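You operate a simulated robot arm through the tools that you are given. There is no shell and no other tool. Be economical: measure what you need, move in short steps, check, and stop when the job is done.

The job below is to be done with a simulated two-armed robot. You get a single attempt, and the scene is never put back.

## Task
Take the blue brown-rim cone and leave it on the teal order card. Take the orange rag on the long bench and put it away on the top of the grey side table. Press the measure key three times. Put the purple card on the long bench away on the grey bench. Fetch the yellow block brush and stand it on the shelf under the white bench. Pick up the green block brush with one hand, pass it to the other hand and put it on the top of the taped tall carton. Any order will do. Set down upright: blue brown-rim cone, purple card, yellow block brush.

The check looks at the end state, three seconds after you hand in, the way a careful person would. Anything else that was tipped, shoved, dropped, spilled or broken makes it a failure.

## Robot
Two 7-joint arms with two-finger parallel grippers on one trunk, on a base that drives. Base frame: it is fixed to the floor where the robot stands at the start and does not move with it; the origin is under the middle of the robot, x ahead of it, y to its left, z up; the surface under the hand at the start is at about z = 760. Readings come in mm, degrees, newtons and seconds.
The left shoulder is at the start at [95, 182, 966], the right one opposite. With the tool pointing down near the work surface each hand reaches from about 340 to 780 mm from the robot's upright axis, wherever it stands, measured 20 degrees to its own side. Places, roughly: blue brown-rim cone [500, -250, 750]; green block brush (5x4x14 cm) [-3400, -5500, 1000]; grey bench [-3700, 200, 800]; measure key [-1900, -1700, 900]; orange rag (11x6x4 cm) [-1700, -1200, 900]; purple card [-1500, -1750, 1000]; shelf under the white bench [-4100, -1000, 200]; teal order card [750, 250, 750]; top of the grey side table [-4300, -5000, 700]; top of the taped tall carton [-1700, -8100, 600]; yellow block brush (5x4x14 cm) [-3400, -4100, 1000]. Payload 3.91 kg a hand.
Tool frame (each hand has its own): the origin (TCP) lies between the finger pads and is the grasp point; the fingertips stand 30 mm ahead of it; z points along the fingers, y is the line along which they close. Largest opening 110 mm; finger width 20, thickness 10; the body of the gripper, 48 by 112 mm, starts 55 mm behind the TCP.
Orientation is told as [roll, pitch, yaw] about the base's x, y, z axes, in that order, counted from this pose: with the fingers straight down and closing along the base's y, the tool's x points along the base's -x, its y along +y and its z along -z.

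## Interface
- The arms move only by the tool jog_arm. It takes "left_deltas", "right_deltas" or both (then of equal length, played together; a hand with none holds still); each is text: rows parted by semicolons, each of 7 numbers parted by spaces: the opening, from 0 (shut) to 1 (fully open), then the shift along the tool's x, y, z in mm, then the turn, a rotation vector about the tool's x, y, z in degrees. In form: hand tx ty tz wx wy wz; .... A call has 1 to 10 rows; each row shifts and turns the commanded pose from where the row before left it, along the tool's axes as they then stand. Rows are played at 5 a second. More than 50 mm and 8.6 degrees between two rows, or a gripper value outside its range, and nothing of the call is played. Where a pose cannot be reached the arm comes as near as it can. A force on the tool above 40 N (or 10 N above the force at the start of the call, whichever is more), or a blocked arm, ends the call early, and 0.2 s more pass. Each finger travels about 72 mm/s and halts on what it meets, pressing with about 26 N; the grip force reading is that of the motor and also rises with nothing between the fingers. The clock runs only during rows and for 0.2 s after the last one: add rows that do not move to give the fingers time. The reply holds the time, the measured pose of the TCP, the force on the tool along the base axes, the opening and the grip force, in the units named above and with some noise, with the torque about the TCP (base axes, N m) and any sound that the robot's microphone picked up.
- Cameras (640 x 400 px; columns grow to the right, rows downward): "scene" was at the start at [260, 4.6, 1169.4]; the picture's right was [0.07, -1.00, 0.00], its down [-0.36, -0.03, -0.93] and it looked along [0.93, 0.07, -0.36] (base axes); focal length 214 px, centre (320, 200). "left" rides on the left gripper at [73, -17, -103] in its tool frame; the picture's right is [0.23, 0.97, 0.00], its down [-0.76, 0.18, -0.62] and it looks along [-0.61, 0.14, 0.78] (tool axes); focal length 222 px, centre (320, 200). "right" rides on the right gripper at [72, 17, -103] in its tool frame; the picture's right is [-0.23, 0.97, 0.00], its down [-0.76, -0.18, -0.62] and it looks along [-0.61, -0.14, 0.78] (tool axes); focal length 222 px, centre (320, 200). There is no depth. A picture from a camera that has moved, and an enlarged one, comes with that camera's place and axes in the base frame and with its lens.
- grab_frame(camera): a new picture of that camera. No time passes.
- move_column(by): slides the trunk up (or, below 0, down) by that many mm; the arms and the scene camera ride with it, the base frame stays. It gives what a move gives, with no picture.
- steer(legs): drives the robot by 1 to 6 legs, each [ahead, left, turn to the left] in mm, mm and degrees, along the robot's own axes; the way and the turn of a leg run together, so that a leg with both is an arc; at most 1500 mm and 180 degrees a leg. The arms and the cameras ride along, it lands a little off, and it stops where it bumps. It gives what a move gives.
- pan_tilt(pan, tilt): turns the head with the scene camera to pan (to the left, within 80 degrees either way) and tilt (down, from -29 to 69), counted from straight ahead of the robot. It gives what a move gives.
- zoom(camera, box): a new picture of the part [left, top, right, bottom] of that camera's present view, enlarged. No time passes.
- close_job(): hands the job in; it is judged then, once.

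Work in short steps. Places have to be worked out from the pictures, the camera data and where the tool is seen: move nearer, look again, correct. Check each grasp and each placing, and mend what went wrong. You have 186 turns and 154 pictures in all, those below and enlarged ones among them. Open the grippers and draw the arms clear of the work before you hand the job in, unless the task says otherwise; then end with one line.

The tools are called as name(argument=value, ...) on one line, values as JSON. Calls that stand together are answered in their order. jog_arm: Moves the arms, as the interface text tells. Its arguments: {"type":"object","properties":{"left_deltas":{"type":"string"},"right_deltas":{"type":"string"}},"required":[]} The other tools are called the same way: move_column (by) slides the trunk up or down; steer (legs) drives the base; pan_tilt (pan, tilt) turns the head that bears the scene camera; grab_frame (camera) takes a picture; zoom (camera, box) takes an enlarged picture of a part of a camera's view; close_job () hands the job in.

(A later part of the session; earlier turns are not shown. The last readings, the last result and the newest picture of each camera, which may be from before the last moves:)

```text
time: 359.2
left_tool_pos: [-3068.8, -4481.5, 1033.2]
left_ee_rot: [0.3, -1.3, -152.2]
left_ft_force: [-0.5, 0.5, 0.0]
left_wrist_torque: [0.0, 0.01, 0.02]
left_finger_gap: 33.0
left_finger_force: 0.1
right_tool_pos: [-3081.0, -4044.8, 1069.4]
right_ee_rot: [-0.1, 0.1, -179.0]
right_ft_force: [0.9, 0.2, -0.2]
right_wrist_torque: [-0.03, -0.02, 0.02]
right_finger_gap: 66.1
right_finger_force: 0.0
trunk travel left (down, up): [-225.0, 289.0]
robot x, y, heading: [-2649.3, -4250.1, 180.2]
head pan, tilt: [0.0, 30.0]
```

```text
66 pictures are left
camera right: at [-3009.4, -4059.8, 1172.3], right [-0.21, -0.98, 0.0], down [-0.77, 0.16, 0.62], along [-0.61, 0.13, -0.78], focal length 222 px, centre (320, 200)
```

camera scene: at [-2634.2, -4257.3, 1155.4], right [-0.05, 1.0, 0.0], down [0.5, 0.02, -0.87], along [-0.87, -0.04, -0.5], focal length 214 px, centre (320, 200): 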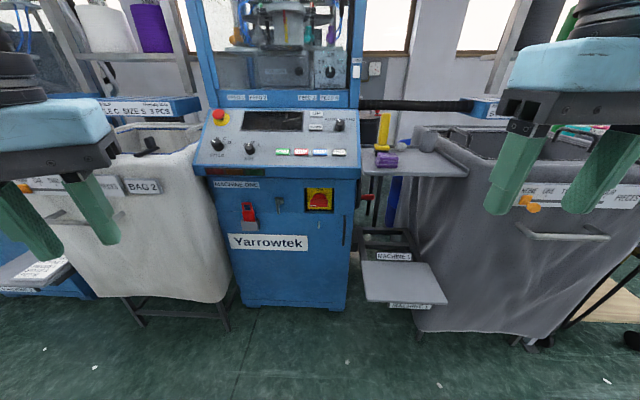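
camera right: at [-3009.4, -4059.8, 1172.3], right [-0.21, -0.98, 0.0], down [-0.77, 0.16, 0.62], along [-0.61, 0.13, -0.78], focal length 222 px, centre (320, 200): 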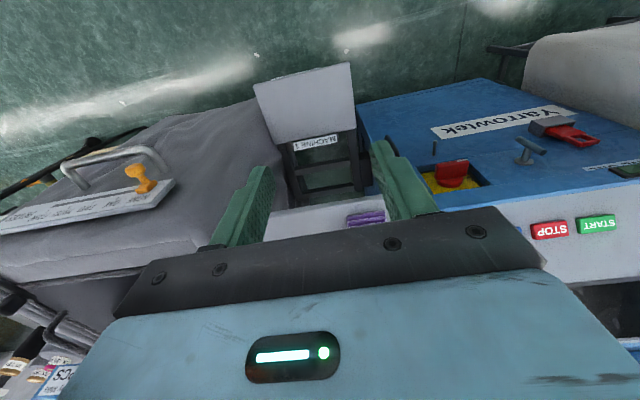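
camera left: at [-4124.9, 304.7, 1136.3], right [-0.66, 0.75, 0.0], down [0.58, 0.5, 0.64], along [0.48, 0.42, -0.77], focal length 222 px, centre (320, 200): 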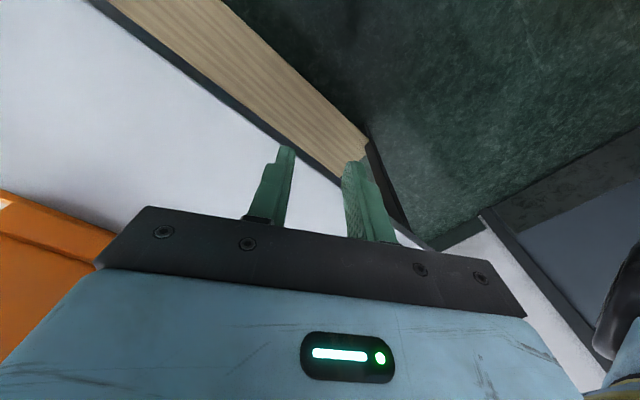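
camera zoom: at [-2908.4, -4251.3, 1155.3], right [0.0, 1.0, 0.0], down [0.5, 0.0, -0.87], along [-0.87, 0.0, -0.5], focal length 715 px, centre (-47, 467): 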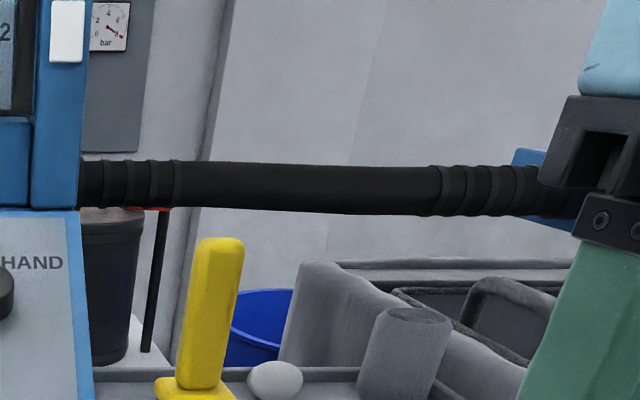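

I take a wider zoom of the shelf to see the brush base and the things around it.

zoom(camera="scene", box=[320, 90, 500, 240])

```text
2.67 times, centred on (410, 165) of scene
camera zoom: at [-2908.4, -4251.3, 1155.3], right [0.0, 1.0, 0.0], down [0.5, 0.0, -0.87], along [-0.87, 0.0, -0.5], focal length 572 px, centre (80, 293)
```

zoom: 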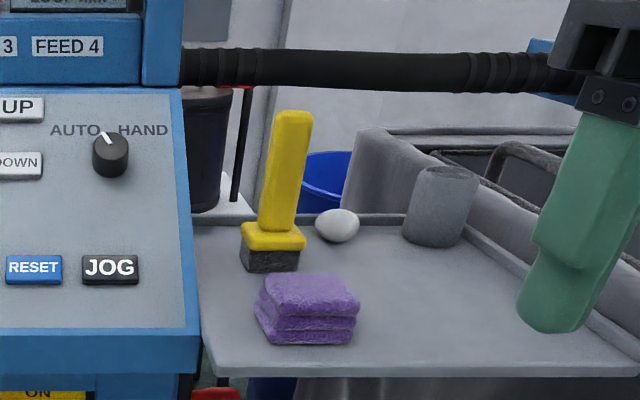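

The brush is at about (-3370,-4083), z 916–1056, 75 mm from the machine panel. I move the right hand forward and in line, then pitch it 42° forward so the same grip works for the low shelf.

jog_arm(right_deltas="0.6 -40 13 -10 0 0 0;0.6 -40 13 -10 0 0 0;0.6 0 12 -10 0 0 0;0.6 0 0 0 0 -8.4 0;0.6 0 0 0 0 -8.4 0;0.6 0 0 0 0 -8.4 0;0.6 0 0 0 0 -8.4 0;0.6 0 0 0 0 -8.4 0;0.6 0 0 0 0 0 0")

grab_frame(camera="scene")

grab_frame(camera="right")

```text
time: 361.2
left_tool_pos: [-3067.7, -4480.9, 1035.2]
left_ee_rot: [0.3, -1.3, -152.2]
left_ft_force: [0.1, 0.2, 0.9]
left_wrist_torque: [0.02, 0.01, 0.04]
left_finger_gap: 32.8
left_finger_force: 0.0
right_tool_pos: [-3160.4, -4083.9, 1099.9]
right_ee_rot: [-0.1, -42.1, -178.9]
right_ft_force: [0.3, 0.3, 0.2]
right_wrist_torque: [0.01, -0.01, 0.01]
right_finger_gap: 66.1
right_finger_force: 0.0
trunk travel left (down, up): [-225.0, 289.0]
robot x, y, heading: [-2650.2, -4247.4, 180.0]
head pan, tilt: [0.0, 30.0]
```

```text
64 pictures are left
camera scene: at [-2907.7, -4251.6, 1155.5], right [0.0, 1.0, 0.0], down [0.5, 0.0, -0.87], along [-0.87, 0.0, -0.5], focal length 214 px, centre (320, 200)
```

scene: 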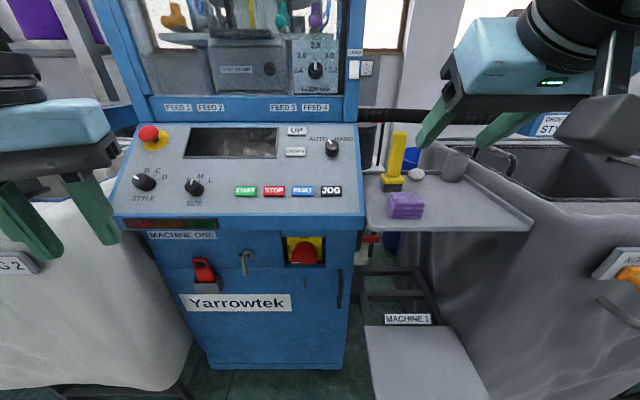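

```text
63 pictures are left
camera right: at [-3037.7, -4098.1, 1127.6], right [-0.15, -0.98, 0.15], down [-0.15, 0.17, 0.97], along [-0.98, 0.12, -0.17], focal length 222 px, centre (320, 200)
```

right: 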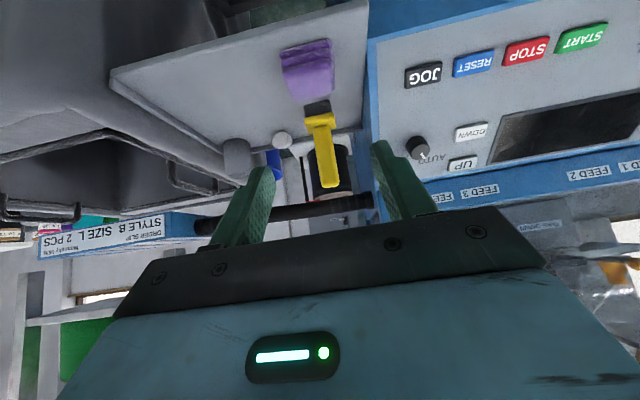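

Both views give the handle at about (-3380,-4079). I move to a pre-grasp 100 mm short along the tool axis and check.

jog_arm(right_deltas="0.6 -37 -2 35 0 0 0;0.6 -37 -2 35 0 0 0;0.6 -37 -1 35 0 0 0;0.6 0 0 0 0 0 0")

grab_frame(camera="right")

zoom(camera="scene", box=[320, 80, 500, 230])

```text
refused: row 1 steps farther than a row can; nothing moved
```

```text
62 pictures are left
camera right: at [-3037.7, -4098.1, 1127.6], right [-0.15, -0.98, 0.15], down [-0.15, 0.17, 0.97], along [-0.98, 0.12, -0.17], focal length 222 px, centre (320, 200)
```

right: 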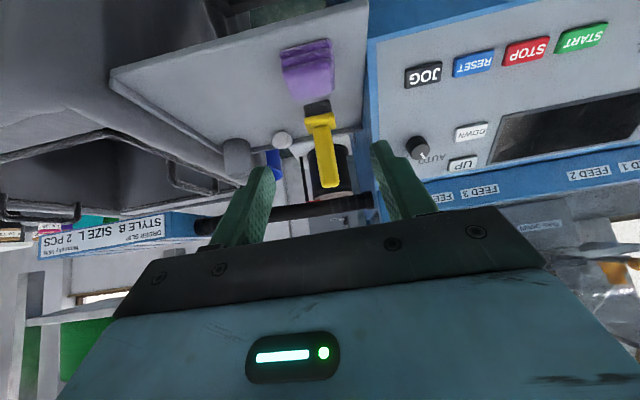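

```text
2.67 times, centred on (410, 155) of scene
camera zoom: at [-2907.7, -4251.6, 1155.5], right [0.0, 1.0, 0.0], down [0.5, 0.0, -0.87], along [-0.87, 0.0, -0.5], focal length 572 px, centre (80, 320)
```

zoom: 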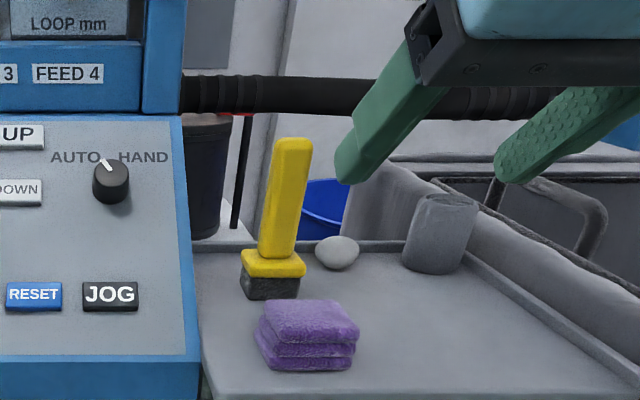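

The row was too long; I split it into smaller ones.

jog_arm(right_deltas="0.6 -28 -2 26 0 0 0;0.6 -28 -2 26 0 0 0;0.6 -28 -1 26 0 0 0;0.6 -27 0 27 0 0 0;0.6 0 0 0 0 0 0")

grab_frame(camera="right")

zoom(camera="scene", box=[320, 80, 500, 230])

```text
time: 362.4
left_tool_pos: [-3068.0, -4480.0, 1033.8]
left_ee_rot: [0.4, -1.2, -152.2]
left_ft_force: [-0.1, -0.5, -0.4]
left_wrist_torque: [0.01, -0.01, 0.01]
left_finger_gap: 33.0
left_finger_force: 0.0
right_tool_pos: [-3314.6, -4082.3, 1096.5]
right_ee_rot: [-0.2, -41.9, -178.8]
right_ft_force: [-0.1, -0.5, -0.2]
right_wrist_torque: [-0.03, 0.01, -0.01]
right_finger_gap: 66.1
right_finger_force: 0.1
trunk travel left (down, up): [-225.0, 289.0]
robot x, y, heading: [-2649.4, -4251.5, 179.9]
head pan, tilt: [0.0, 30.0]
```

```text
60 pictures are left
camera right: at [-3191.3, -4097.8, 1124.3], right [-0.15, -0.98, 0.15], down [-0.15, 0.17, 0.97], along [-0.98, 0.12, -0.18], focal length 222 px, centre (320, 200)
```

right: 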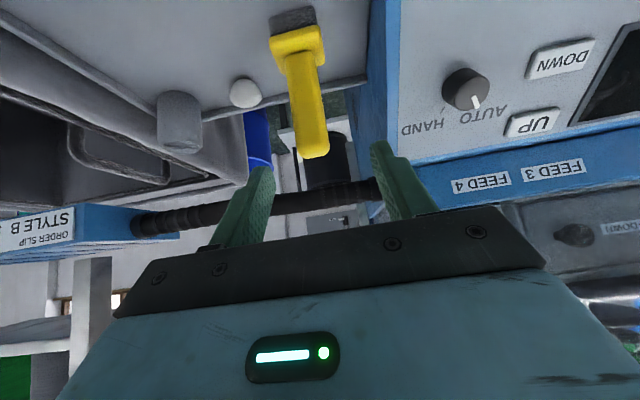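

```text
2.67 times, centred on (410, 155) of scene
camera zoom: at [-2907.6, -4251.2, 1155.5], right [0.0, 1.0, 0.0], down [0.5, 0.0, -0.87], along [-0.87, 0.0, -0.5], focal length 572 px, centre (80, 320)
```

zoom: 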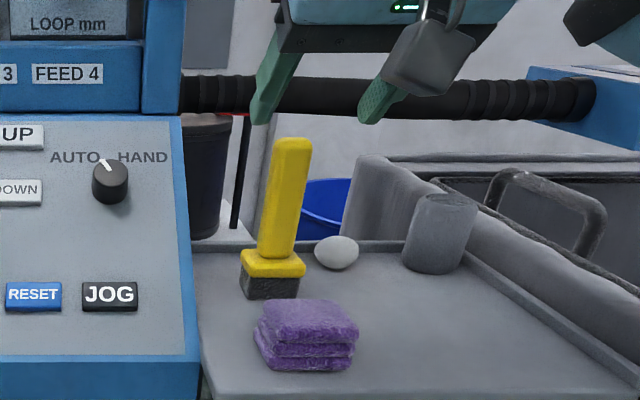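

Handle top at (-3382,-4077,1045) confirmed. I advance 98 mm along the tool axis and close.

jog_arm(right_deltas="0.6 0 -4 33 0 0 0;0.6 0 0 33 0 0 0;0.6 0 0 32 0 0 0;0.6 0 0 0 0 0 0;0 0 0 0 0 0 0;0 0 0 0 0 0 0;0 0 0 0 0 0 0")

zoom(camera="scene", box=[320, 80, 500, 230])

```text
time: 364.0
left_tool_pos: [-3067.8, -4480.3, 1033.4]
left_ee_rot: [0.3, -1.3, -152.2]
left_ft_force: [0.4, 0.8, 0.5]
left_wrist_torque: [0.01, -0.01, 0.04]
left_finger_gap: 33.0
left_finger_force: 0.1
right_tool_pos: [-3379.3, -4080.4, 1020.2]
right_ee_rot: [-0.2, -41.9, -178.9]
right_ft_force: [0.5, -1.0, 0.2]
right_wrist_torque: [0.02, -0.03, 0.01]
right_finger_gap: 29.8
right_finger_force: 26.3
trunk travel left (down, up): [-225.0, 289.0]
robot x, y, heading: [-2650.7, -4252.7, 180.0]
head pan, tilt: [0.0, 30.0]
```

```text
2.67 times, centred on (410, 155) of scene
camera zoom: at [-2908.0, -4251.3, 1155.4], right [0.0, 1.0, 0.0], down [0.5, 0.0, -0.87], along [-0.87, 0.0, -0.5], focal length 572 px, centre (80, 320)
```

zoom: 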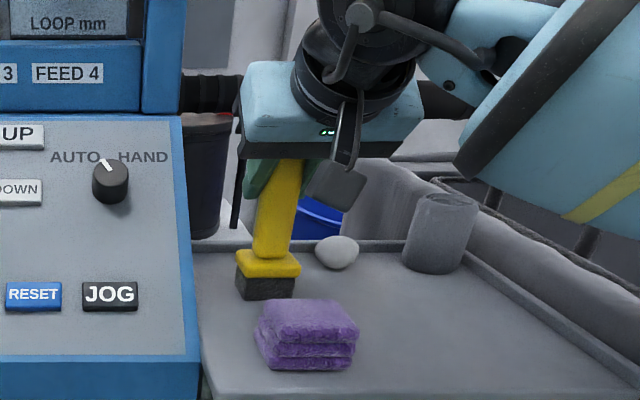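

Gripped (30 mm). I lift 90 mm straight up, then draw back 220 mm.

jog_arm(right_deltas="0 -13 0 -15 0 0 0;0 -23 0 -26 0 0 0;0 -24 0 -26 0 0 0;0 30 0 -27 0 0 0;0 33 0 -29.5 0 0 0;0 33 0 -29.5 0 0 0;0 33 0 -29.5 0 0 0;0 33 0 -29.5 0 0 0;0 0 0 0 0 0 0")

grab_frame(camera="scene")

```text
time: 366.0
left_tool_pos: [-3068.0, -4481.3, 1034.1]
left_ee_rot: [0.3, -1.2, -152.2]
left_ft_force: [0.3, -0.4, -0.9]
left_wrist_torque: [0.0, 0.01, 0.0]
left_finger_gap: 33.2
left_finger_force: 0.0
right_tool_pos: [-3162.7, -4075.2, 1114.7]
right_ee_rot: [-0.1, -41.9, -178.9]
right_ft_force: [-0.2, -0.3, 0.1]
right_wrist_torque: [0.01, 0.01, 0.01]
right_finger_gap: 29.6
right_finger_force: 25.9
trunk travel left (down, up): [-225.0, 289.0]
robot x, y, heading: [-2649.0, -4250.5, 180.0]
head pan, tilt: [0.0, 30.0]
```

```text
57 pictures are left
camera scene: at [-2908.3, -4251.4, 1155.3], right [0.0, 1.0, 0.0], down [0.5, 0.0, -0.87], along [-0.87, 0.0, -0.5], focal length 214 px, centre (320, 200)
```

scene: 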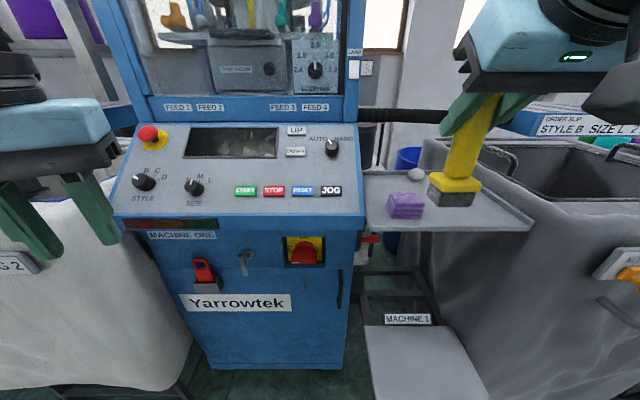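

I carry it back: reverse, strafe north, go through the gap and up the west side of the white bench.

steer(legs=[[-230, 0, 0], [0, -1040, 0], [0, -1040, 0], [1300, 0, 0], [1270, 0, 0], [0, -1150, 0]])

steer(legs=[[0, 0, 180]])

grab_frame(camera="scene")

```text
time: 407.9
left_tool_pos: [-5436.4, -1294.0, 1035.0]
left_ee_rot: [0.3, -1.2, -152.5]
left_ft_force: [0.2, 0.3, 0.1]
left_wrist_torque: [-0.03, -0.01, 0.0]
left_finger_gap: 33.2
left_finger_force: 0.0
right_tool_pos: [-5530.4, -886.9, 1115.2]
right_ee_rot: [0.0, -42.0, -179.1]
right_ft_force: [-1.0, 0.1, -1.0]
right_wrist_torque: [-0.04, 0.02, -0.01]
right_finger_gap: 29.5
right_finger_force: 26.3
trunk travel left (down, up): [-225.0, 289.0]
robot x, y, heading: [-5018.9, -1063.8, 179.7]
head pan, tilt: [0.0, 30.0]
```

```text
time: 415.7
left_tool_pos: [-4611.1, -814.5, 1034.2]
left_ee_rot: [0.3, -1.1, 30.2]
left_ft_force: [-0.6, 0.6, 0.4]
left_wrist_torque: [0.02, 0.0, 0.04]
left_finger_gap: 32.9
left_finger_force: 0.0
right_tool_pos: [-4499.7, -1214.7, 1114.2]
right_ee_rot: [-0.2, -41.9, 3.6]
right_ft_force: [-0.1, -1.1, -0.1]
right_wrist_torque: [0.0, -0.02, 0.03]
right_finger_gap: 29.6
right_finger_force: 26.1
trunk travel left (down, up): [-225.0, 289.0]
robot x, y, heading: [-5019.9, -1059.0, 2.3]
head pan, tilt: [0.0, 30.0]
```

```text
56 pictures are left
camera scene: at [-4760.8, -1055.1, 1155.4], right [0.04, -1.0, 0.0], down [-0.5, -0.02, -0.87], along [0.87, 0.04, -0.5], focal length 214 px, centre (320, 200)
```

scene: 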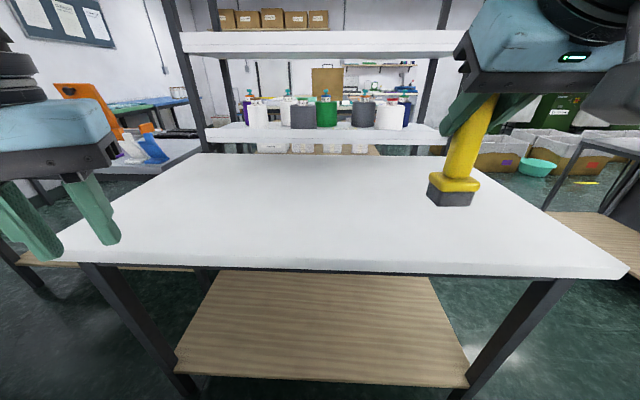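

The bench edge is near x -4430, its shelf about z 208. I raise the left hand so it stays above the bench, then lower the trunk fully.

jog_arm(left_deltas="0.3 0 0 -40 0 0 0;0.3 0 0 -40 0 0 0;0.3 0 0 -40 0 0 0;0.3 0 0 -20 0 0 0;0.3 0 0 0 0 0 0")

move_column(by=-225)

grab_frame(camera="scene")

```text
time: 416.9
left_tool_pos: [-4601.8, -842.8, 1108.8]
left_ee_rot: [0.2, -1.3, 30.3]
left_ft_force: [0.7, 0.6, -0.4]
left_wrist_torque: [-0.01, 0.04, 0.01]
left_finger_gap: 33.1
left_finger_force: 0.1
left hand out of reach, approached as far as the arm can: row 2, 3, 4
right_tool_pos: [-4499.0, -1215.3, 1114.9]
right_ee_rot: [-0.1, -41.8, 3.7]
right_ft_force: [-0.5, 0.5, -0.4]
right_wrist_torque: [0.01, 0.0, 0.02]
right_finger_gap: 29.4
right_finger_force: 26.0
trunk travel left (down, up): [-225.0, 289.0]
robot x, y, heading: [-5016.8, -1067.2, 2.5]
head pan, tilt: [0.0, 30.0]
```

```text
time: 419.3
left_tool_pos: [-4524.6, -840.4, 826.0]
left_ee_rot: [4.8, 7.3, 30.5]
left_ft_force: [-0.2, -0.7, -0.4]
left_wrist_torque: [-0.01, 0.04, -0.02]
left_finger_gap: 33.0
left_finger_force: 0.0
right_tool_pos: [-4494.0, -1220.3, 890.2]
right_ee_rot: [0.9, -41.1, 1.9]
right_ft_force: [0.7, -0.2, -0.9]
right_wrist_torque: [-0.02, 0.0, -0.05]
right_finger_gap: 29.5
right_finger_force: 25.7
trunk travel left (down, up): [0.0, 514.0]
robot x, y, heading: [-5018.0, -1064.2, 2.5]
head pan, tilt: [0.0, 30.0]
```

```text
55 pictures are left
camera scene: at [-4680.3, -1061.4, 932.5], right [-0.06, -1.0, 0.0], down [-0.35, 0.02, -0.94], along [0.93, -0.06, -0.35], focal length 214 px, centre (320, 200)
```

scene: 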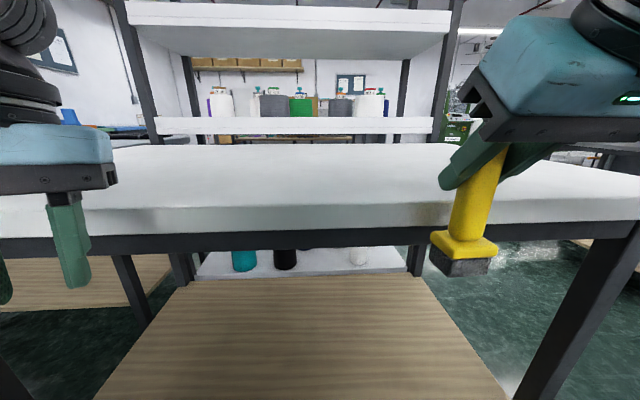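

The left hand and head ended a little off after the lowering (rotated by 5–8°), as if they touched. I move the left hand outward and check again.

jog_arm(left_deltas="0.3 0 30 -15 0 0 0;0.3 0 30 -15 0 0 0;0.3 0 0 0 0 0 0")

grab_frame(camera="scene")

```text
time: 420.1
left_tool_pos: [-4550.3, -811.7, 814.4]
left_ee_rot: [4.5, 7.4, 30.5]
left_ft_force: [-0.5, -0.3, 0.0]
left_wrist_torque: [0.01, 0.04, -0.03]
left_finger_gap: 33.2
left_finger_force: 0.1
left hand out of reach, approached as far as the arm can: row 1, 2
right_tool_pos: [-4494.6, -1219.7, 890.0]
right_ee_rot: [0.8, -41.2, 2.1]
right_ft_force: [-0.5, -0.5, -1.4]
right_wrist_torque: [0.02, 0.01, 0.01]
right_finger_gap: 29.5
right_finger_force: 25.9
trunk travel left (down, up): [0.0, 514.0]
robot x, y, heading: [-5017.8, -1064.3, 2.5]
head pan, tilt: [0.0, 30.0]
```

```text
54 pictures are left
camera scene: at [-4680.1, -1061.5, 932.6], right [-0.06, -1.0, 0.0], down [-0.35, 0.02, -0.94], along [0.94, -0.06, -0.35], focal length 214 px, centre (320, 200)
```

scene: 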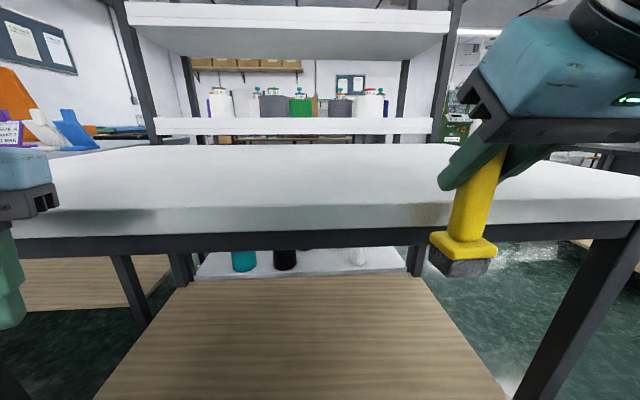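

The bench edge works out at about x -4455, so the brush is too close to it for lowering. I back the base 80 mm first, then lower the right arm partway.

steer(legs=[[-80, 0, -2.5]])

jog_arm(right_deltas="0 29.6 0 33.9 0 0 0;0 29.6 0 33.9 0 0 0;0 29.6 0 33.9 0 0 0;0 29.6 0 33.9 0 0 0;0 29.6 0 33.9 0 0 0;0 29.6 0 33.9 0 0 0;0 0 0 0 0 0 0")

grab_frame(camera="scene")

```text
time: 421.1
left_tool_pos: [-4620.7, -834.0, 814.7]
left_ee_rot: [4.6, 7.3, 28.0]
left_ft_force: [-0.6, 0.5, -0.1]
left_wrist_torque: [0.0, -0.01, -0.02]
left_finger_gap: 33.1
left_finger_force: 0.1
right_tool_pos: [-4583.6, -1243.0, 889.9]
right_ee_rot: [0.7, -41.2, -0.2]
right_ft_force: [0.5, -0.4, -1.6]
right_wrist_torque: [-0.02, 0.02, 0.03]
right_finger_gap: 29.7
right_finger_force: 26.4
trunk travel left (down, up): [0.0, 514.0]
robot x, y, heading: [-5095.6, -1065.7, -0.3]
head pan, tilt: [0.0, 30.0]
```

```text
time: 422.8
left_tool_pos: [-4621.4, -834.0, 814.2]
left_ee_rot: [4.6, 7.4, 28.0]
left_ft_force: [0.1, -0.8, -0.2]
left_wrist_torque: [-0.02, 0.02, -0.03]
left_finger_gap: 33.1
left_finger_force: 0.1
right_tool_pos: [-4575.7, -1237.6, 621.0]
right_ee_rot: [0.6, -41.2, -0.2]
right_ft_force: [-0.1, -0.4, -0.9]
right_wrist_torque: [0.02, 0.02, 0.03]
right_finger_gap: 29.6
right_finger_force: 26.4
right hand out of reach, approached as far as the arm can: row 6
trunk travel left (down, up): [0.0, 514.0]
robot x, y, heading: [-5096.4, -1065.5, -0.3]
head pan, tilt: [0.0, 30.0]
```

```text
53 pictures are left
camera scene: at [-4762.6, -1068.1, 917.3], right [0.0, -1.0, 0.0], down [-0.5, 0.0, -0.87], along [0.87, 0.0, -0.5], focal length 214 px, centre (320, 200)
```

scene: 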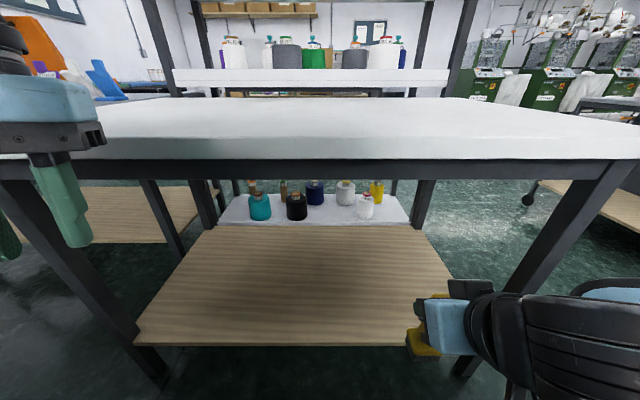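

The head was only hindered by the arm, and now reads true. The wrist is too folded to go lower here, so I back the base 180 mm and then extend the arm forward and down.

steer(legs=[[-180, 0, 0]])

jog_arm(right_deltas="0 5.6 0 42.9 0 0 0;0 5.6 0 42.9 0 0 0;0 5.6 0 42.9 0 0 0;0 5.6 0 42.9 0 0 0;0 5.6 0 42.9 0 0 0;0 5.6 0 42.9 0 0 0;0 5.6 0 42.9 0 0 0;0 0 0 0 0 0 0")

grab_frame(camera="scene")

```text
time: 424.2
left_tool_pos: [-4796.2, -834.0, 813.2]
left_ee_rot: [4.6, 7.3, 28.2]
left_ft_force: [0.6, 0.0, 0.5]
left_wrist_torque: [-0.03, 0.0, 0.04]
left_finger_gap: 33.0
left_finger_force: 0.0
right_tool_pos: [-4749.3, -1238.6, 621.6]
right_ee_rot: [0.6, -41.1, -0.3]
right_ft_force: [0.7, -0.2, -0.6]
right_wrist_torque: [-0.03, 0.02, 0.0]
right_finger_gap: 29.8
right_finger_force: 26.3
trunk travel left (down, up): [0.0, 514.0]
robot x, y, heading: [-5271.4, -1064.1, -0.3]
head pan, tilt: [0.0, 30.0]
```

```text
time: 426.0
left_tool_pos: [-4795.0, -832.3, 814.8]
left_ee_rot: [4.6, 7.5, 28.1]
left_ft_force: [0.4, 0.5, -0.5]
left_wrist_torque: [0.02, -0.02, -0.01]
left_finger_gap: 32.9
left_finger_force: 0.2
right_tool_pos: [-4580.7, -1235.2, 368.6]
right_ee_rot: [0.6, -41.3, -0.3]
right_ft_force: [0.7, -0.5, -1.6]
right_wrist_torque: [0.02, -0.01, 0.0]
right_finger_gap: 29.8
right_finger_force: 26.1
trunk travel left (down, up): [0.0, 514.0]
robot x, y, heading: [-5273.4, -1063.8, -0.1]
head pan, tilt: [0.0, 30.0]
```

```text
52 pictures are left
camera scene: at [-4937.2, -1067.9, 917.3], right [0.0, -1.0, 0.0], down [-0.5, 0.0, -0.87], along [0.87, 0.0, -0.5], focal length 214 px, centre (320, 200)
```

scene: 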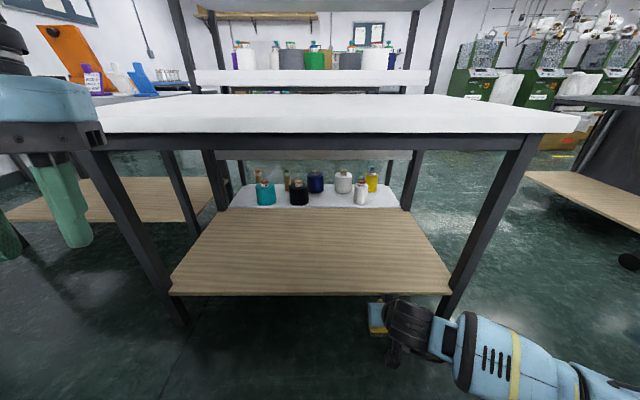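

The brush is at z 265–405 outside the shelf, with clear space. I pull the left hand back to keep it off the bench edge, then drive 250 mm forward.

jog_arm(left_deltas="0.3 40 20 0 0 0 0;0.3 40 20 0 0 0 0;0.3 0 0 0 0 0 0")

steer(legs=[[200, 0, 0]])

grab_frame(camera="scene")

grab_frame(camera="right")

```text
time: 426.7
left_tool_pos: [-4880.5, -834.2, 823.6]
left_ee_rot: [4.7, 7.6, 28.9]
left_ft_force: [6.7, 4.1, -3.1]
left_wrist_torque: [-0.26, 0.78, 0.43]
left_finger_gap: 32.9
left_finger_force: 0.0
left hand out of reach, approached as far as the arm can: row 2
right_tool_pos: [-4579.7, -1235.5, 369.1]
right_ee_rot: [0.5, -41.2, -0.2]
right_ft_force: [0.7, -0.4, -1.0]
right_wrist_torque: [0.02, -0.01, -0.01]
right_finger_gap: 29.7
right_finger_force: 26.0
trunk travel left (down, up): [0.0, 514.0]
robot x, y, heading: [-5273.0, -1063.4, 0.2]
head pan, tilt: [0.0, 30.0]
stopped in row 3 (left hand): the force on the tool passed its limit at 51 N (the readings are from after the stop); the commanded pose is now the measured one
```

```text
time: 428.3
left_tool_pos: [-4680.3, -832.6, 823.5]
left_ee_rot: [4.6, 7.6, 29.1]
left_ft_force: [14.6, 14.2, -3.6]
left_wrist_torque: [-1.55, 1.62, 0.43]
left_finger_gap: 32.8
left_finger_force: 0.0
right_tool_pos: [-4377.6, -1232.7, 369.5]
right_ee_rot: [0.8, -41.2, 0.0]
right_ft_force: [0.0, 0.0, -1.2]
right_wrist_torque: [-0.01, -0.01, -0.01]
right_finger_gap: 29.7
right_finger_force: 26.1
trunk travel left (down, up): [0.0, 514.0]
robot x, y, heading: [-5071.5, -1066.0, -0.1]
head pan, tilt: [0.0, 30.0]
```

```text
51 pictures are left
camera scene: at [-4735.1, -1065.5, 918.1], right [0.02, -1.0, 0.0], down [-0.49, -0.01, -0.87], along [0.87, 0.01, -0.49], focal length 214 px, centre (320, 200)
```

scene: 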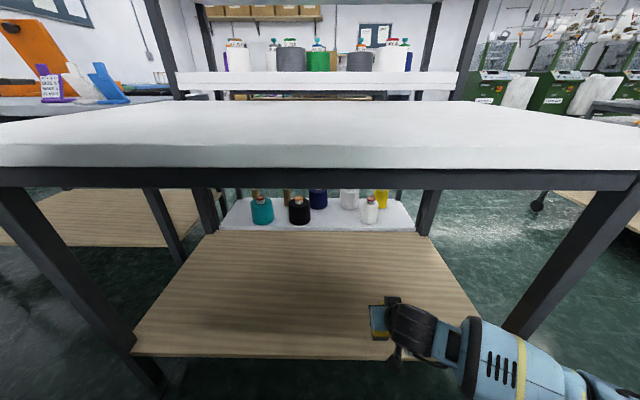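

```text
50 pictures are left
camera right: at [-4501.1, -1216.7, 398.5], right [0.16, 0.97, 0.16], down [0.16, -0.19, 0.97], along [0.97, -0.13, -0.19], focal length 222 px, centre (320, 200)
```

right: 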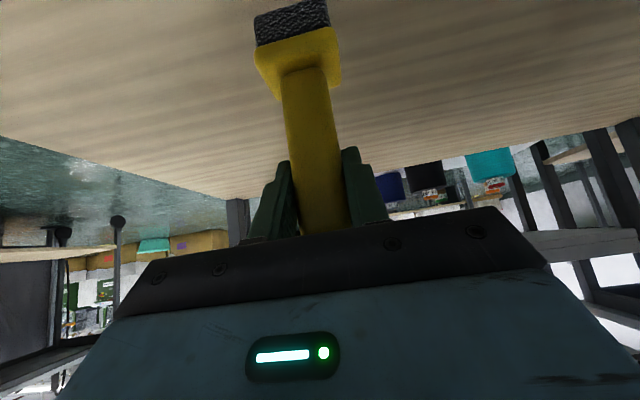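

The brush is over the shelf. I go 70 mm further in and then lower gently.

steer(legs=[[70, 0, 0]])

jog_arm(right_deltas="0 13.1 0 15 0 -0.5 0;0 13.1 0 15 0 0 0;0 4 0 4.5 0 0 0;0 0 0 0 0 0 0")

grab_frame(camera="right")

```text
time: 429.3
left_tool_pos: [-4610.6, -831.4, 823.3]
left_ee_rot: [4.7, 7.5, 28.8]
left_ft_force: [7.9, 5.4, -4.3]
left_wrist_torque: [-0.42, 0.89, 0.38]
left_finger_gap: 32.9
left_finger_force: 0.1
right_tool_pos: [-4309.7, -1233.1, 369.6]
right_ee_rot: [0.7, -41.2, 0.0]
right_ft_force: [0.3, -0.3, -0.9]
right_wrist_torque: [-0.01, 0.0, -0.05]
right_finger_gap: 29.6
right_finger_force: 26.3
trunk travel left (down, up): [0.0, 514.0]
robot x, y, heading: [-5002.7, -1067.4, -0.2]
head pan, tilt: [0.0, 30.0]
```

```text
time: 430.3
left_tool_pos: [-4613.3, -833.6, 823.5]
left_ee_rot: [4.5, 7.5, 28.8]
left_ft_force: [5.3, 3.2, -3.7]
left_wrist_torque: [-0.21, 0.61, 0.3]
left_finger_gap: 33.2
left_finger_force: 0.0
right_tool_pos: [-4308.0, -1233.3, 326.6]
right_ee_rot: [0.7, -42.1, -0.1]
right_ft_force: [3.3, -0.8, 22.7]
right_wrist_torque: [-0.49, -0.21, 0.12]
right_finger_gap: 29.9
right_finger_force: 26.6
trunk travel left (down, up): [0.0, 514.0]
robot x, y, heading: [-5000.2, -1062.6, -0.1]
head pan, tilt: [0.0, 30.0]
```

```text
49 pictures are left
camera right: at [-4431.2, -1216.8, 354.0], right [0.16, 0.97, 0.16], down [0.15, -0.19, 0.97], along [0.98, -0.13, -0.17], focal length 222 px, centre (320, 200)
```

right: 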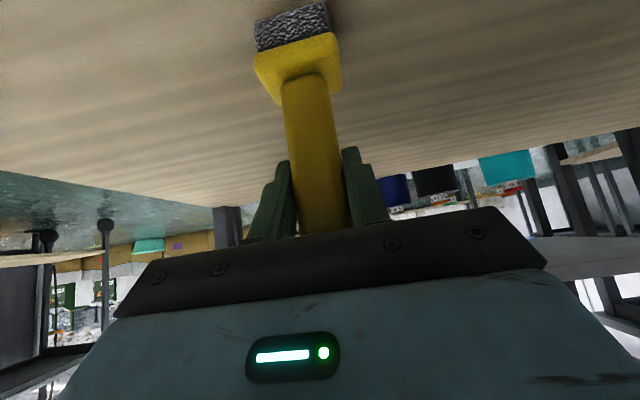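

Contact at 23 N. I open and draw the fingers straight back along the tool axis.

jog_arm(right_deltas="0 -0.7 0 -0.7 0 0 0;0.6 0 0 0 0 0 0;0.6 0 0 0 0 0 0;0.6 0 0 -20 0 0 0;0.6 0 0 -40 0 0 0;0.6 0 0 -40 0 0 0;0.6 0 0 0 0 0 0")

grab_frame(camera="right")

```text
time: 431.9
left_tool_pos: [-4611.2, -832.0, 824.1]
left_ee_rot: [4.6, 7.6, 28.9]
left_ft_force: [8.1, 7.2, -3.4]
left_wrist_torque: [-0.67, 0.85, 0.3]
left_finger_gap: 33.2
left_finger_force: 0.0
right_tool_pos: [-4375.9, -1234.3, 398.1]
right_ee_rot: [0.6, -41.7, -0.2]
right_ft_force: [-0.2, 0.8, -0.3]
right_wrist_torque: [0.01, -0.01, -0.03]
right_finger_gap: 65.8
right_finger_force: 0.1
trunk travel left (down, up): [0.0, 514.0]
robot x, y, heading: [-5001.5, -1064.4, 0.1]
head pan, tilt: [0.0, 30.0]
```

```text
48 pictures are left
camera right: at [-4498.3, -1219.1, 427.1], right [0.17, 0.97, 0.16], down [0.16, -0.19, 0.97], along [0.97, -0.14, -0.18], focal length 222 px, centre (320, 200)
```

right: 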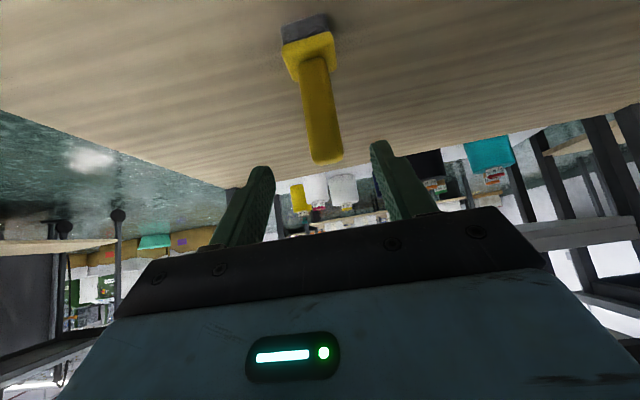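

The yellow brush stands on the shelf. I reverse clear, raise the trunk back to its first height and look.

steer(legs=[[-290, 0, 0]])

move_column(by=225)

grab_frame(camera="scene")

```text
time: 433.9
left_tool_pos: [-4895.2, -832.6, 822.6]
left_ee_rot: [4.6, 7.6, 28.8]
left_ft_force: [8.7, 8.7, -3.6]
left_wrist_torque: [-0.82, 0.92, 0.25]
left_finger_gap: 32.8
left_finger_force: 0.0
right_tool_pos: [-4659.7, -1235.0, 399.0]
right_ee_rot: [0.6, -41.7, -0.2]
right_ft_force: [0.2, -1.3, 0.5]
right_wrist_torque: [-0.01, 0.0, 0.0]
right_finger_gap: 66.1
right_finger_force: 0.0
trunk travel left (down, up): [0.0, 514.0]
robot x, y, heading: [-5289.7, -1067.6, -0.1]
head pan, tilt: [0.0, 30.0]
```

```text
time: 435.0
left_tool_pos: [-4915.6, -831.8, 900.3]
left_ee_rot: [3.8, 6.1, 29.0]
left_ft_force: [0.6, 0.1, -0.7]
left_wrist_torque: [0.0, 0.04, -0.03]
left_finger_gap: 32.8
left_finger_force: 0.1
right_tool_pos: [-4660.9, -1235.6, 486.9]
right_ee_rot: [0.7, -42.2, -0.1]
right_ft_force: [0.2, 0.7, -0.1]
right_wrist_torque: [-0.01, -0.01, 0.02]
right_finger_gap: 66.1
right_finger_force: 0.0
trunk travel left (down, up): [-83.0, 431.0]
robot x, y, heading: [-5291.9, -1063.9, -0.1]
head pan, tilt: [0.0, 30.0]
stopped: the force on the tool passed its limit at 45 N (the readings are from after the stop); the commanded pose is now the measured one
```

```text
47 pictures are left
camera scene: at [-4972.7, -1067.4, 990.5], right [0.0, -1.0, 0.0], down [-0.5, 0.0, -0.87], along [0.87, 0.0, -0.5], focal length 214 px, centre (320, 200)
```

scene: 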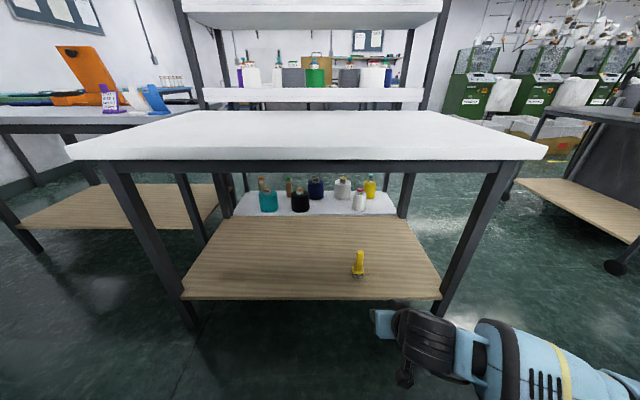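

The brush stands well on the shelf. The left hand touched the head, so I move it outward and forward before raising further.

jog_arm(left_deltas="0.3 -30 20 0 0 0 0;0.3 -30 20 0 0 0 0;0.3 -20 20 0 0 0 0;0.3 -20 20 0 0 0 0;0.3 0 0 0 0 0 0")

move_column(by=142)

```text
time: 436.2
left_tool_pos: [-4863.2, -747.8, 843.5]
left_ee_rot: [3.5, 6.0, 29.0]
left_ft_force: [1.0, 0.3, 0.0]
left_wrist_torque: [-0.01, 0.02, 0.02]
left_finger_gap: 32.9
left_finger_force: 0.1
left hand out of reach, approached as far as the arm can: row 1, 2, 3, 4
right_tool_pos: [-4660.4, -1236.4, 486.5]
right_ee_rot: [0.7, -42.2, -0.2]
right_ft_force: [0.3, -0.4, -0.1]
right_wrist_torque: [-0.01, -0.02, -0.03]
right_finger_gap: 65.8
right_finger_force: 0.2
trunk travel left (down, up): [-83.0, 431.0]
robot x, y, heading: [-5286.3, -1066.7, -0.2]
head pan, tilt: [0.0, 30.0]
```

```text
time: 437.9
left_tool_pos: [-4862.4, -748.4, 983.6]
left_ee_rot: [3.9, 6.2, 29.1]
left_ft_force: [0.0, 0.0, -0.1]
left_wrist_torque: [0.02, -0.02, 0.0]
left_finger_gap: 33.1
left_finger_force: 0.0
right_tool_pos: [-4660.4, -1235.5, 626.2]
right_ee_rot: [0.7, -42.1, -0.2]
right_ft_force: [0.8, -0.9, -0.2]
right_wrist_torque: [0.03, -0.01, 0.0]
right_finger_gap: 66.2
right_finger_force: 0.0
trunk travel left (down, up): [-225.0, 289.0]
robot x, y, heading: [-5287.4, -1062.5, -0.2]
head pan, tilt: [0.0, 30.0]
```

I raise the right hand to its earlier pre-grasp pose and straighten the left hand.

jog_arm(right_deltas="0.6 -23 0 -43 0 0 0;0.6 -23 0 -43 0 0 0;0.6 -23 0 -43 0 0 0;0.6 -23 0 -43 0 0 0;0.6 -23 0 -43 0 0 0;0.6 -23 0 -43 0 0 0;0.6 -23 0 -43 0 0 0;0.6 -23 0 -43 0 0 0;0.6 -23 0 -43 0 0 0;0.6 -23 0 -43 0 0 0", left_deltas="0.6 0 0 0 -3.9 -6.2 0;0.6 0 0 0 0 0 8;0.6 0 0 0 0 0 8;0.6 0 0 0 0 0 8;0.6 0 0 0 0 0 5;0.6 0 0 0 0 0 0;0.6 0 0 0 0 0 0;0.6 0 0 0 0 0 0;0.6 0 0 0 0 0 0;0.6 0 0 0 0 0 0")

steer(legs=[[0, -1115, 0], [1400, 0, 0], [1430, 0, 0], [0, 0, 180]])

```text
time: 440.1
left_tool_pos: [-4863.0, -748.2, 984.5]
left_ee_rot: [6.8, 3.6, -0.4]
left_ft_force: [1.1, 0.1, -0.7]
left_wrist_torque: [0.02, 0.02, 0.02]
left_finger_gap: 65.8
left_finger_force: 0.0
right_tool_pos: [-4778.7, -1241.0, 1100.6]
right_ee_rot: [0.5, -42.0, -0.1]
right_ft_force: [0.2, -0.8, -0.9]
right_wrist_torque: [0.02, -0.01, 0.02]
right_finger_gap: 65.9
right_finger_force: 0.0
trunk travel left (down, up): [-225.0, 289.0]
robot x, y, heading: [-5287.8, -1065.3, -0.2]
head pan, tilt: [0.0, 30.0]
```

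```text
time: 455.3
left_tool_pos: [-3649.5, -1827.0, 989.1]
left_ee_rot: [7.0, 3.3, 1.2]
left_ft_force: [-0.3, -0.3, 0.0]
left_wrist_torque: [-0.01, 0.02, 0.0]
left_finger_gap: 66.0
left_finger_force: 0.1
right_tool_pos: [-3551.0, -2318.4, 1100.4]
right_ee_rot: [0.8, -42.3, 1.3]
right_ft_force: [0.4, 0.5, -0.4]
right_wrist_torque: [-0.02, 0.03, 0.0]
right_finger_gap: 66.1
right_finger_force: 0.1
trunk travel left (down, up): [-225.0, 289.0]
robot x, y, heading: [-4062.8, -2155.4, 1.3]
head pan, tilt: [0.0, 30.0]
stopped in leg 2: the robot was blocked; the commanded pose is now the measured one
```

Blocked in the gap. I look to see what touches.

pan_tilt(pan=60, tilt=20)

grab_frame(camera="scene")

pan_tilt(pan=-30, tilt=35)

grab_frame(camera="scene")

```text
time: 456.6
left_tool_pos: [-3648.6, -1827.7, 987.5]
left_ee_rot: [7.1, 3.4, 1.2]
left_ft_force: [0.2, -0.7, 0.1]
left_wrist_torque: [0.01, 0.03, 0.02]
left_finger_gap: 66.0
left_finger_force: 0.0
right_tool_pos: [-3551.2, -2319.3, 1101.9]
right_ee_rot: [1.0, -42.3, 1.2]
right_ft_force: [-0.4, -0.6, -0.1]
right_wrist_torque: [-0.01, 0.01, -0.02]
right_finger_gap: 66.2
right_finger_force: 0.0
trunk travel left (down, up): [-225.0, 289.0]
robot x, y, heading: [-4061.4, -2149.7, 1.4]
head pan, tilt: [60.0, 20.0]
```

```text
46 pictures are left
camera scene: at [-3853.4, -2073.1, 1173.2], right [0.88, -0.48, 0.0], down [-0.16, -0.3, -0.94], along [0.45, 0.83, -0.34], focal length 214 px, centre (320, 200)
```

scene: 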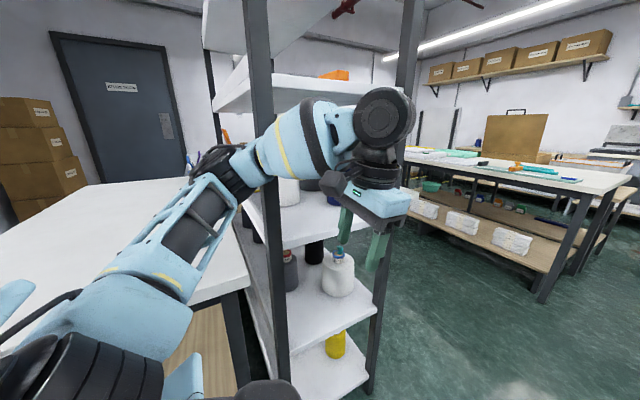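

```text
time: 458.3
left_tool_pos: [-3648.5, -1828.1, 988.3]
left_ee_rot: [7.1, 3.4, 1.1]
left_ft_force: [-0.3, 0.1, 0.2]
left_wrist_torque: [0.0, 0.03, 0.0]
left_finger_gap: 65.7
left_finger_force: 0.1
right_tool_pos: [-3552.0, -2319.3, 1101.5]
right_ee_rot: [0.9, -42.3, 1.2]
right_ft_force: [0.3, -0.2, -0.2]
right_wrist_torque: [0.02, 0.01, 0.03]
right_finger_gap: 65.7
right_finger_force: 0.1
trunk travel left (down, up): [-225.0, 289.0]
robot x, y, heading: [-4062.8, -2152.8, 1.3]
head pan, tilt: [-30.0, 35.0]
```

```text
45 pictures are left
camera scene: at [-3820.5, -2196.8, 1149.0], right [-0.48, -0.88, -0.01], down [-0.5, 0.28, -0.82], along [0.72, -0.39, -0.57], focal length 214 px, centre (320, 200)
```

scene: 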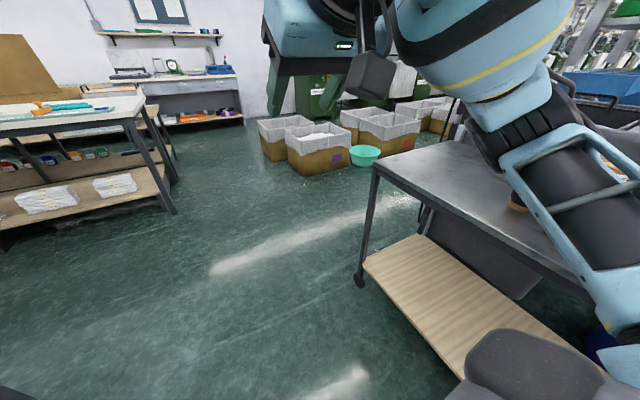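

The left forearm meets the rack post because that hand is too far out. I back up 200 mm, bring the left hand inward, and re-centre.

steer(legs=[[-200, -20, -1.3]])

jog_arm(left_deltas="0.6 0 -30 0 0 0 0;0.6 0 -30 0 0 0 0;0.6 0 -35 -15 0 0 0;0.6 0 0 -20 0 0 0;0.6 0 0 0 0 0 0")

pan_tilt(pan=60, tilt=20)

grab_frame(camera="scene")

```text
time: 459.9
left_tool_pos: [-3838.4, -1855.0, 985.9]
left_ee_rot: [6.7, 3.7, -0.1]
left_ft_force: [-0.3, 0.0, -0.1]
left_wrist_torque: [0.0, -0.01, -0.01]
left_finger_gap: 66.1
left_finger_force: 0.1
right_tool_pos: [-3751.6, -2347.7, 1099.4]
right_ee_rot: [0.6, -42.1, 0.1]
right_ft_force: [0.4, 0.0, 0.3]
right_wrist_torque: [-0.01, -0.01, -0.01]
right_finger_gap: 66.0
right_finger_force: 0.0
trunk travel left (down, up): [-225.0, 289.0]
robot x, y, heading: [-4259.1, -2175.0, -0.1]
head pan, tilt: [-30.0, 35.0]
```

```text
time: 461.1
left_tool_pos: [-3834.6, -1954.5, 1008.0]
left_ee_rot: [6.8, 3.8, -0.1]
left_ft_force: [-0.4, 0.6, 0.0]
left_wrist_torque: [-0.02, 0.05, 0.0]
left_finger_gap: 65.7
left_finger_force: 0.0
right_tool_pos: [-3750.5, -2348.8, 1099.2]
right_ee_rot: [0.5, -42.0, 0.1]
right_ft_force: [0.0, -0.5, 0.9]
right_wrist_torque: [-0.01, 0.03, 0.0]
right_finger_gap: 65.9
right_finger_force: 0.1
trunk travel left (down, up): [-225.0, 289.0]
robot x, y, heading: [-4258.3, -2171.9, 0.4]
head pan, tilt: [-30.0, 35.0]
```

```text
time: 462.8
left_tool_pos: [-3834.8, -1954.5, 1008.0]
left_ee_rot: [6.6, 3.7, -0.1]
left_ft_force: [0.0, 0.0, -0.2]
left_wrist_torque: [-0.01, -0.01, 0.02]
left_finger_gap: 66.1
left_finger_force: 0.0
right_tool_pos: [-3751.4, -2348.5, 1098.7]
right_ee_rot: [0.7, -42.0, 0.0]
right_ft_force: [0.0, -0.6, -1.0]
right_wrist_torque: [-0.03, 0.02, 0.01]
right_finger_gap: 65.9
right_finger_force: 0.1
trunk travel left (down, up): [-225.0, 289.0]
robot x, y, heading: [-4259.5, -2177.7, 0.1]
head pan, tilt: [60.0, 20.0]
```

```text
44 pictures are left
camera scene: at [-4047.4, -2095.3, 1171.7], right [0.87, -0.5, 0.0], down [-0.17, -0.3, -0.94], along [0.47, 0.81, -0.34], focal length 214 px, centre (320, 200)
```

scene: 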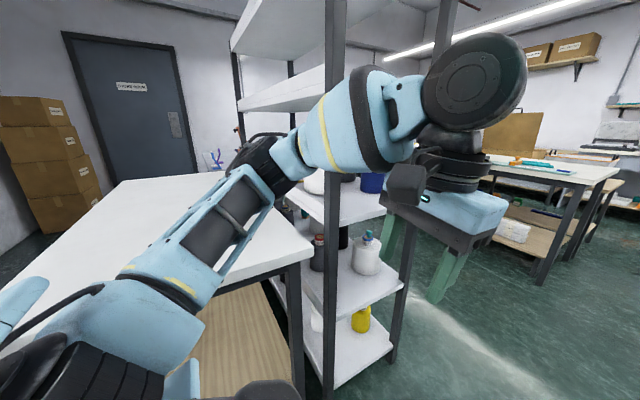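

The left elbow sticks out about 525 mm, just near the rack. I shift 70 mm right and continue.

steer(legs=[[0, -70, 0], [900, 0, 0], [900, 0, 0]])

```text
time: 472.7
left_tool_pos: [-2039.4, -2019.6, 1007.7]
left_ee_rot: [6.8, 3.8, -0.4]
left_ft_force: [0.0, -0.3, 0.1]
left_wrist_torque: [0.01, 0.01, -0.01]
left_finger_gap: 65.9
left_finger_force: 0.1
right_tool_pos: [-1957.5, -2414.0, 1099.2]
right_ee_rot: [0.6, -42.0, 0.0]
right_ft_force: [-0.3, 0.0, -0.2]
right_wrist_torque: [0.01, 0.0, -0.03]
right_finger_gap: 66.2
right_finger_force: 0.1
trunk travel left (down, up): [-225.0, 289.0]
robot x, y, heading: [-2468.7, -2235.1, 0.1]
head pan, tilt: [60.0, 20.0]
```

Through. I turn round to face -x and strafe south to the second machine.

steer(legs=[[0, 0, -180], [0, 1150, 0], [0, 1150, 0], [0, 1120, 0]])

pan_tilt(pan=0, tilt=30)

grab_frame(camera="scene")

```text
time: 510.1
left_tool_pos: [-2902.6, -5879.8, 1008.5]
left_ee_rot: [6.7, 3.7, 179.2]
left_ft_force: [-0.2, -0.2, -0.9]
left_wrist_torque: [0.02, 0.0, -0.02]
left_finger_gap: 66.2
left_finger_force: 0.0
right_tool_pos: [-2980.3, -5483.6, 1100.0]
right_ee_rot: [0.6, -42.0, 179.4]
right_ft_force: [0.2, -0.6, -0.2]
right_wrist_torque: [-0.01, 0.04, 0.0]
right_finger_gap: 66.0
right_finger_force: 0.0
trunk travel left (down, up): [-225.0, 289.0]
robot x, y, heading: [-2475.0, -5665.2, 179.2]
head pan, tilt: [60.0, 20.0]
```

```text
time: 511.4
left_tool_pos: [-2902.9, -5880.2, 1007.2]
left_ee_rot: [6.8, 3.7, 179.0]
left_ft_force: [0.3, 0.2, -0.6]
left_wrist_torque: [0.02, -0.01, -0.01]
left_finger_gap: 65.8
left_finger_force: 0.0
right_tool_pos: [-2981.0, -5484.5, 1099.5]
right_ee_rot: [0.6, -42.0, 179.3]
right_ft_force: [-0.2, -0.3, 0.9]
right_wrist_torque: [0.01, -0.01, 0.0]
right_finger_gap: 66.0
right_finger_force: 0.1
trunk travel left (down, up): [-225.0, 289.0]
robot x, y, heading: [-2472.1, -5666.2, 179.3]
head pan, tilt: [0.0, 30.0]
```

```text
43 pictures are left
camera scene: at [-2731.3, -5665.4, 1155.7], right [0.01, 1.0, 0.0], down [0.5, -0.01, -0.87], along [-0.87, 0.01, -0.5], focal length 214 px, centre (320, 200)
```

scene: 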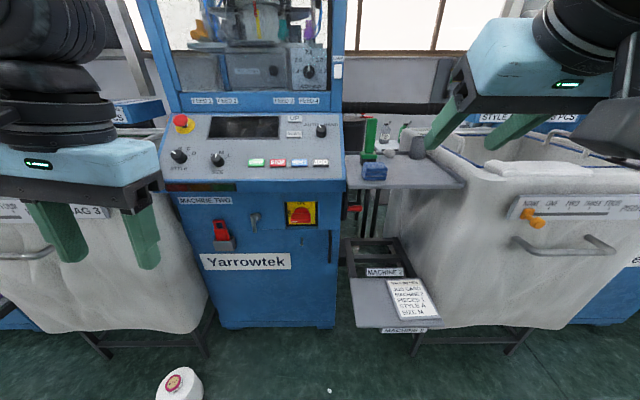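

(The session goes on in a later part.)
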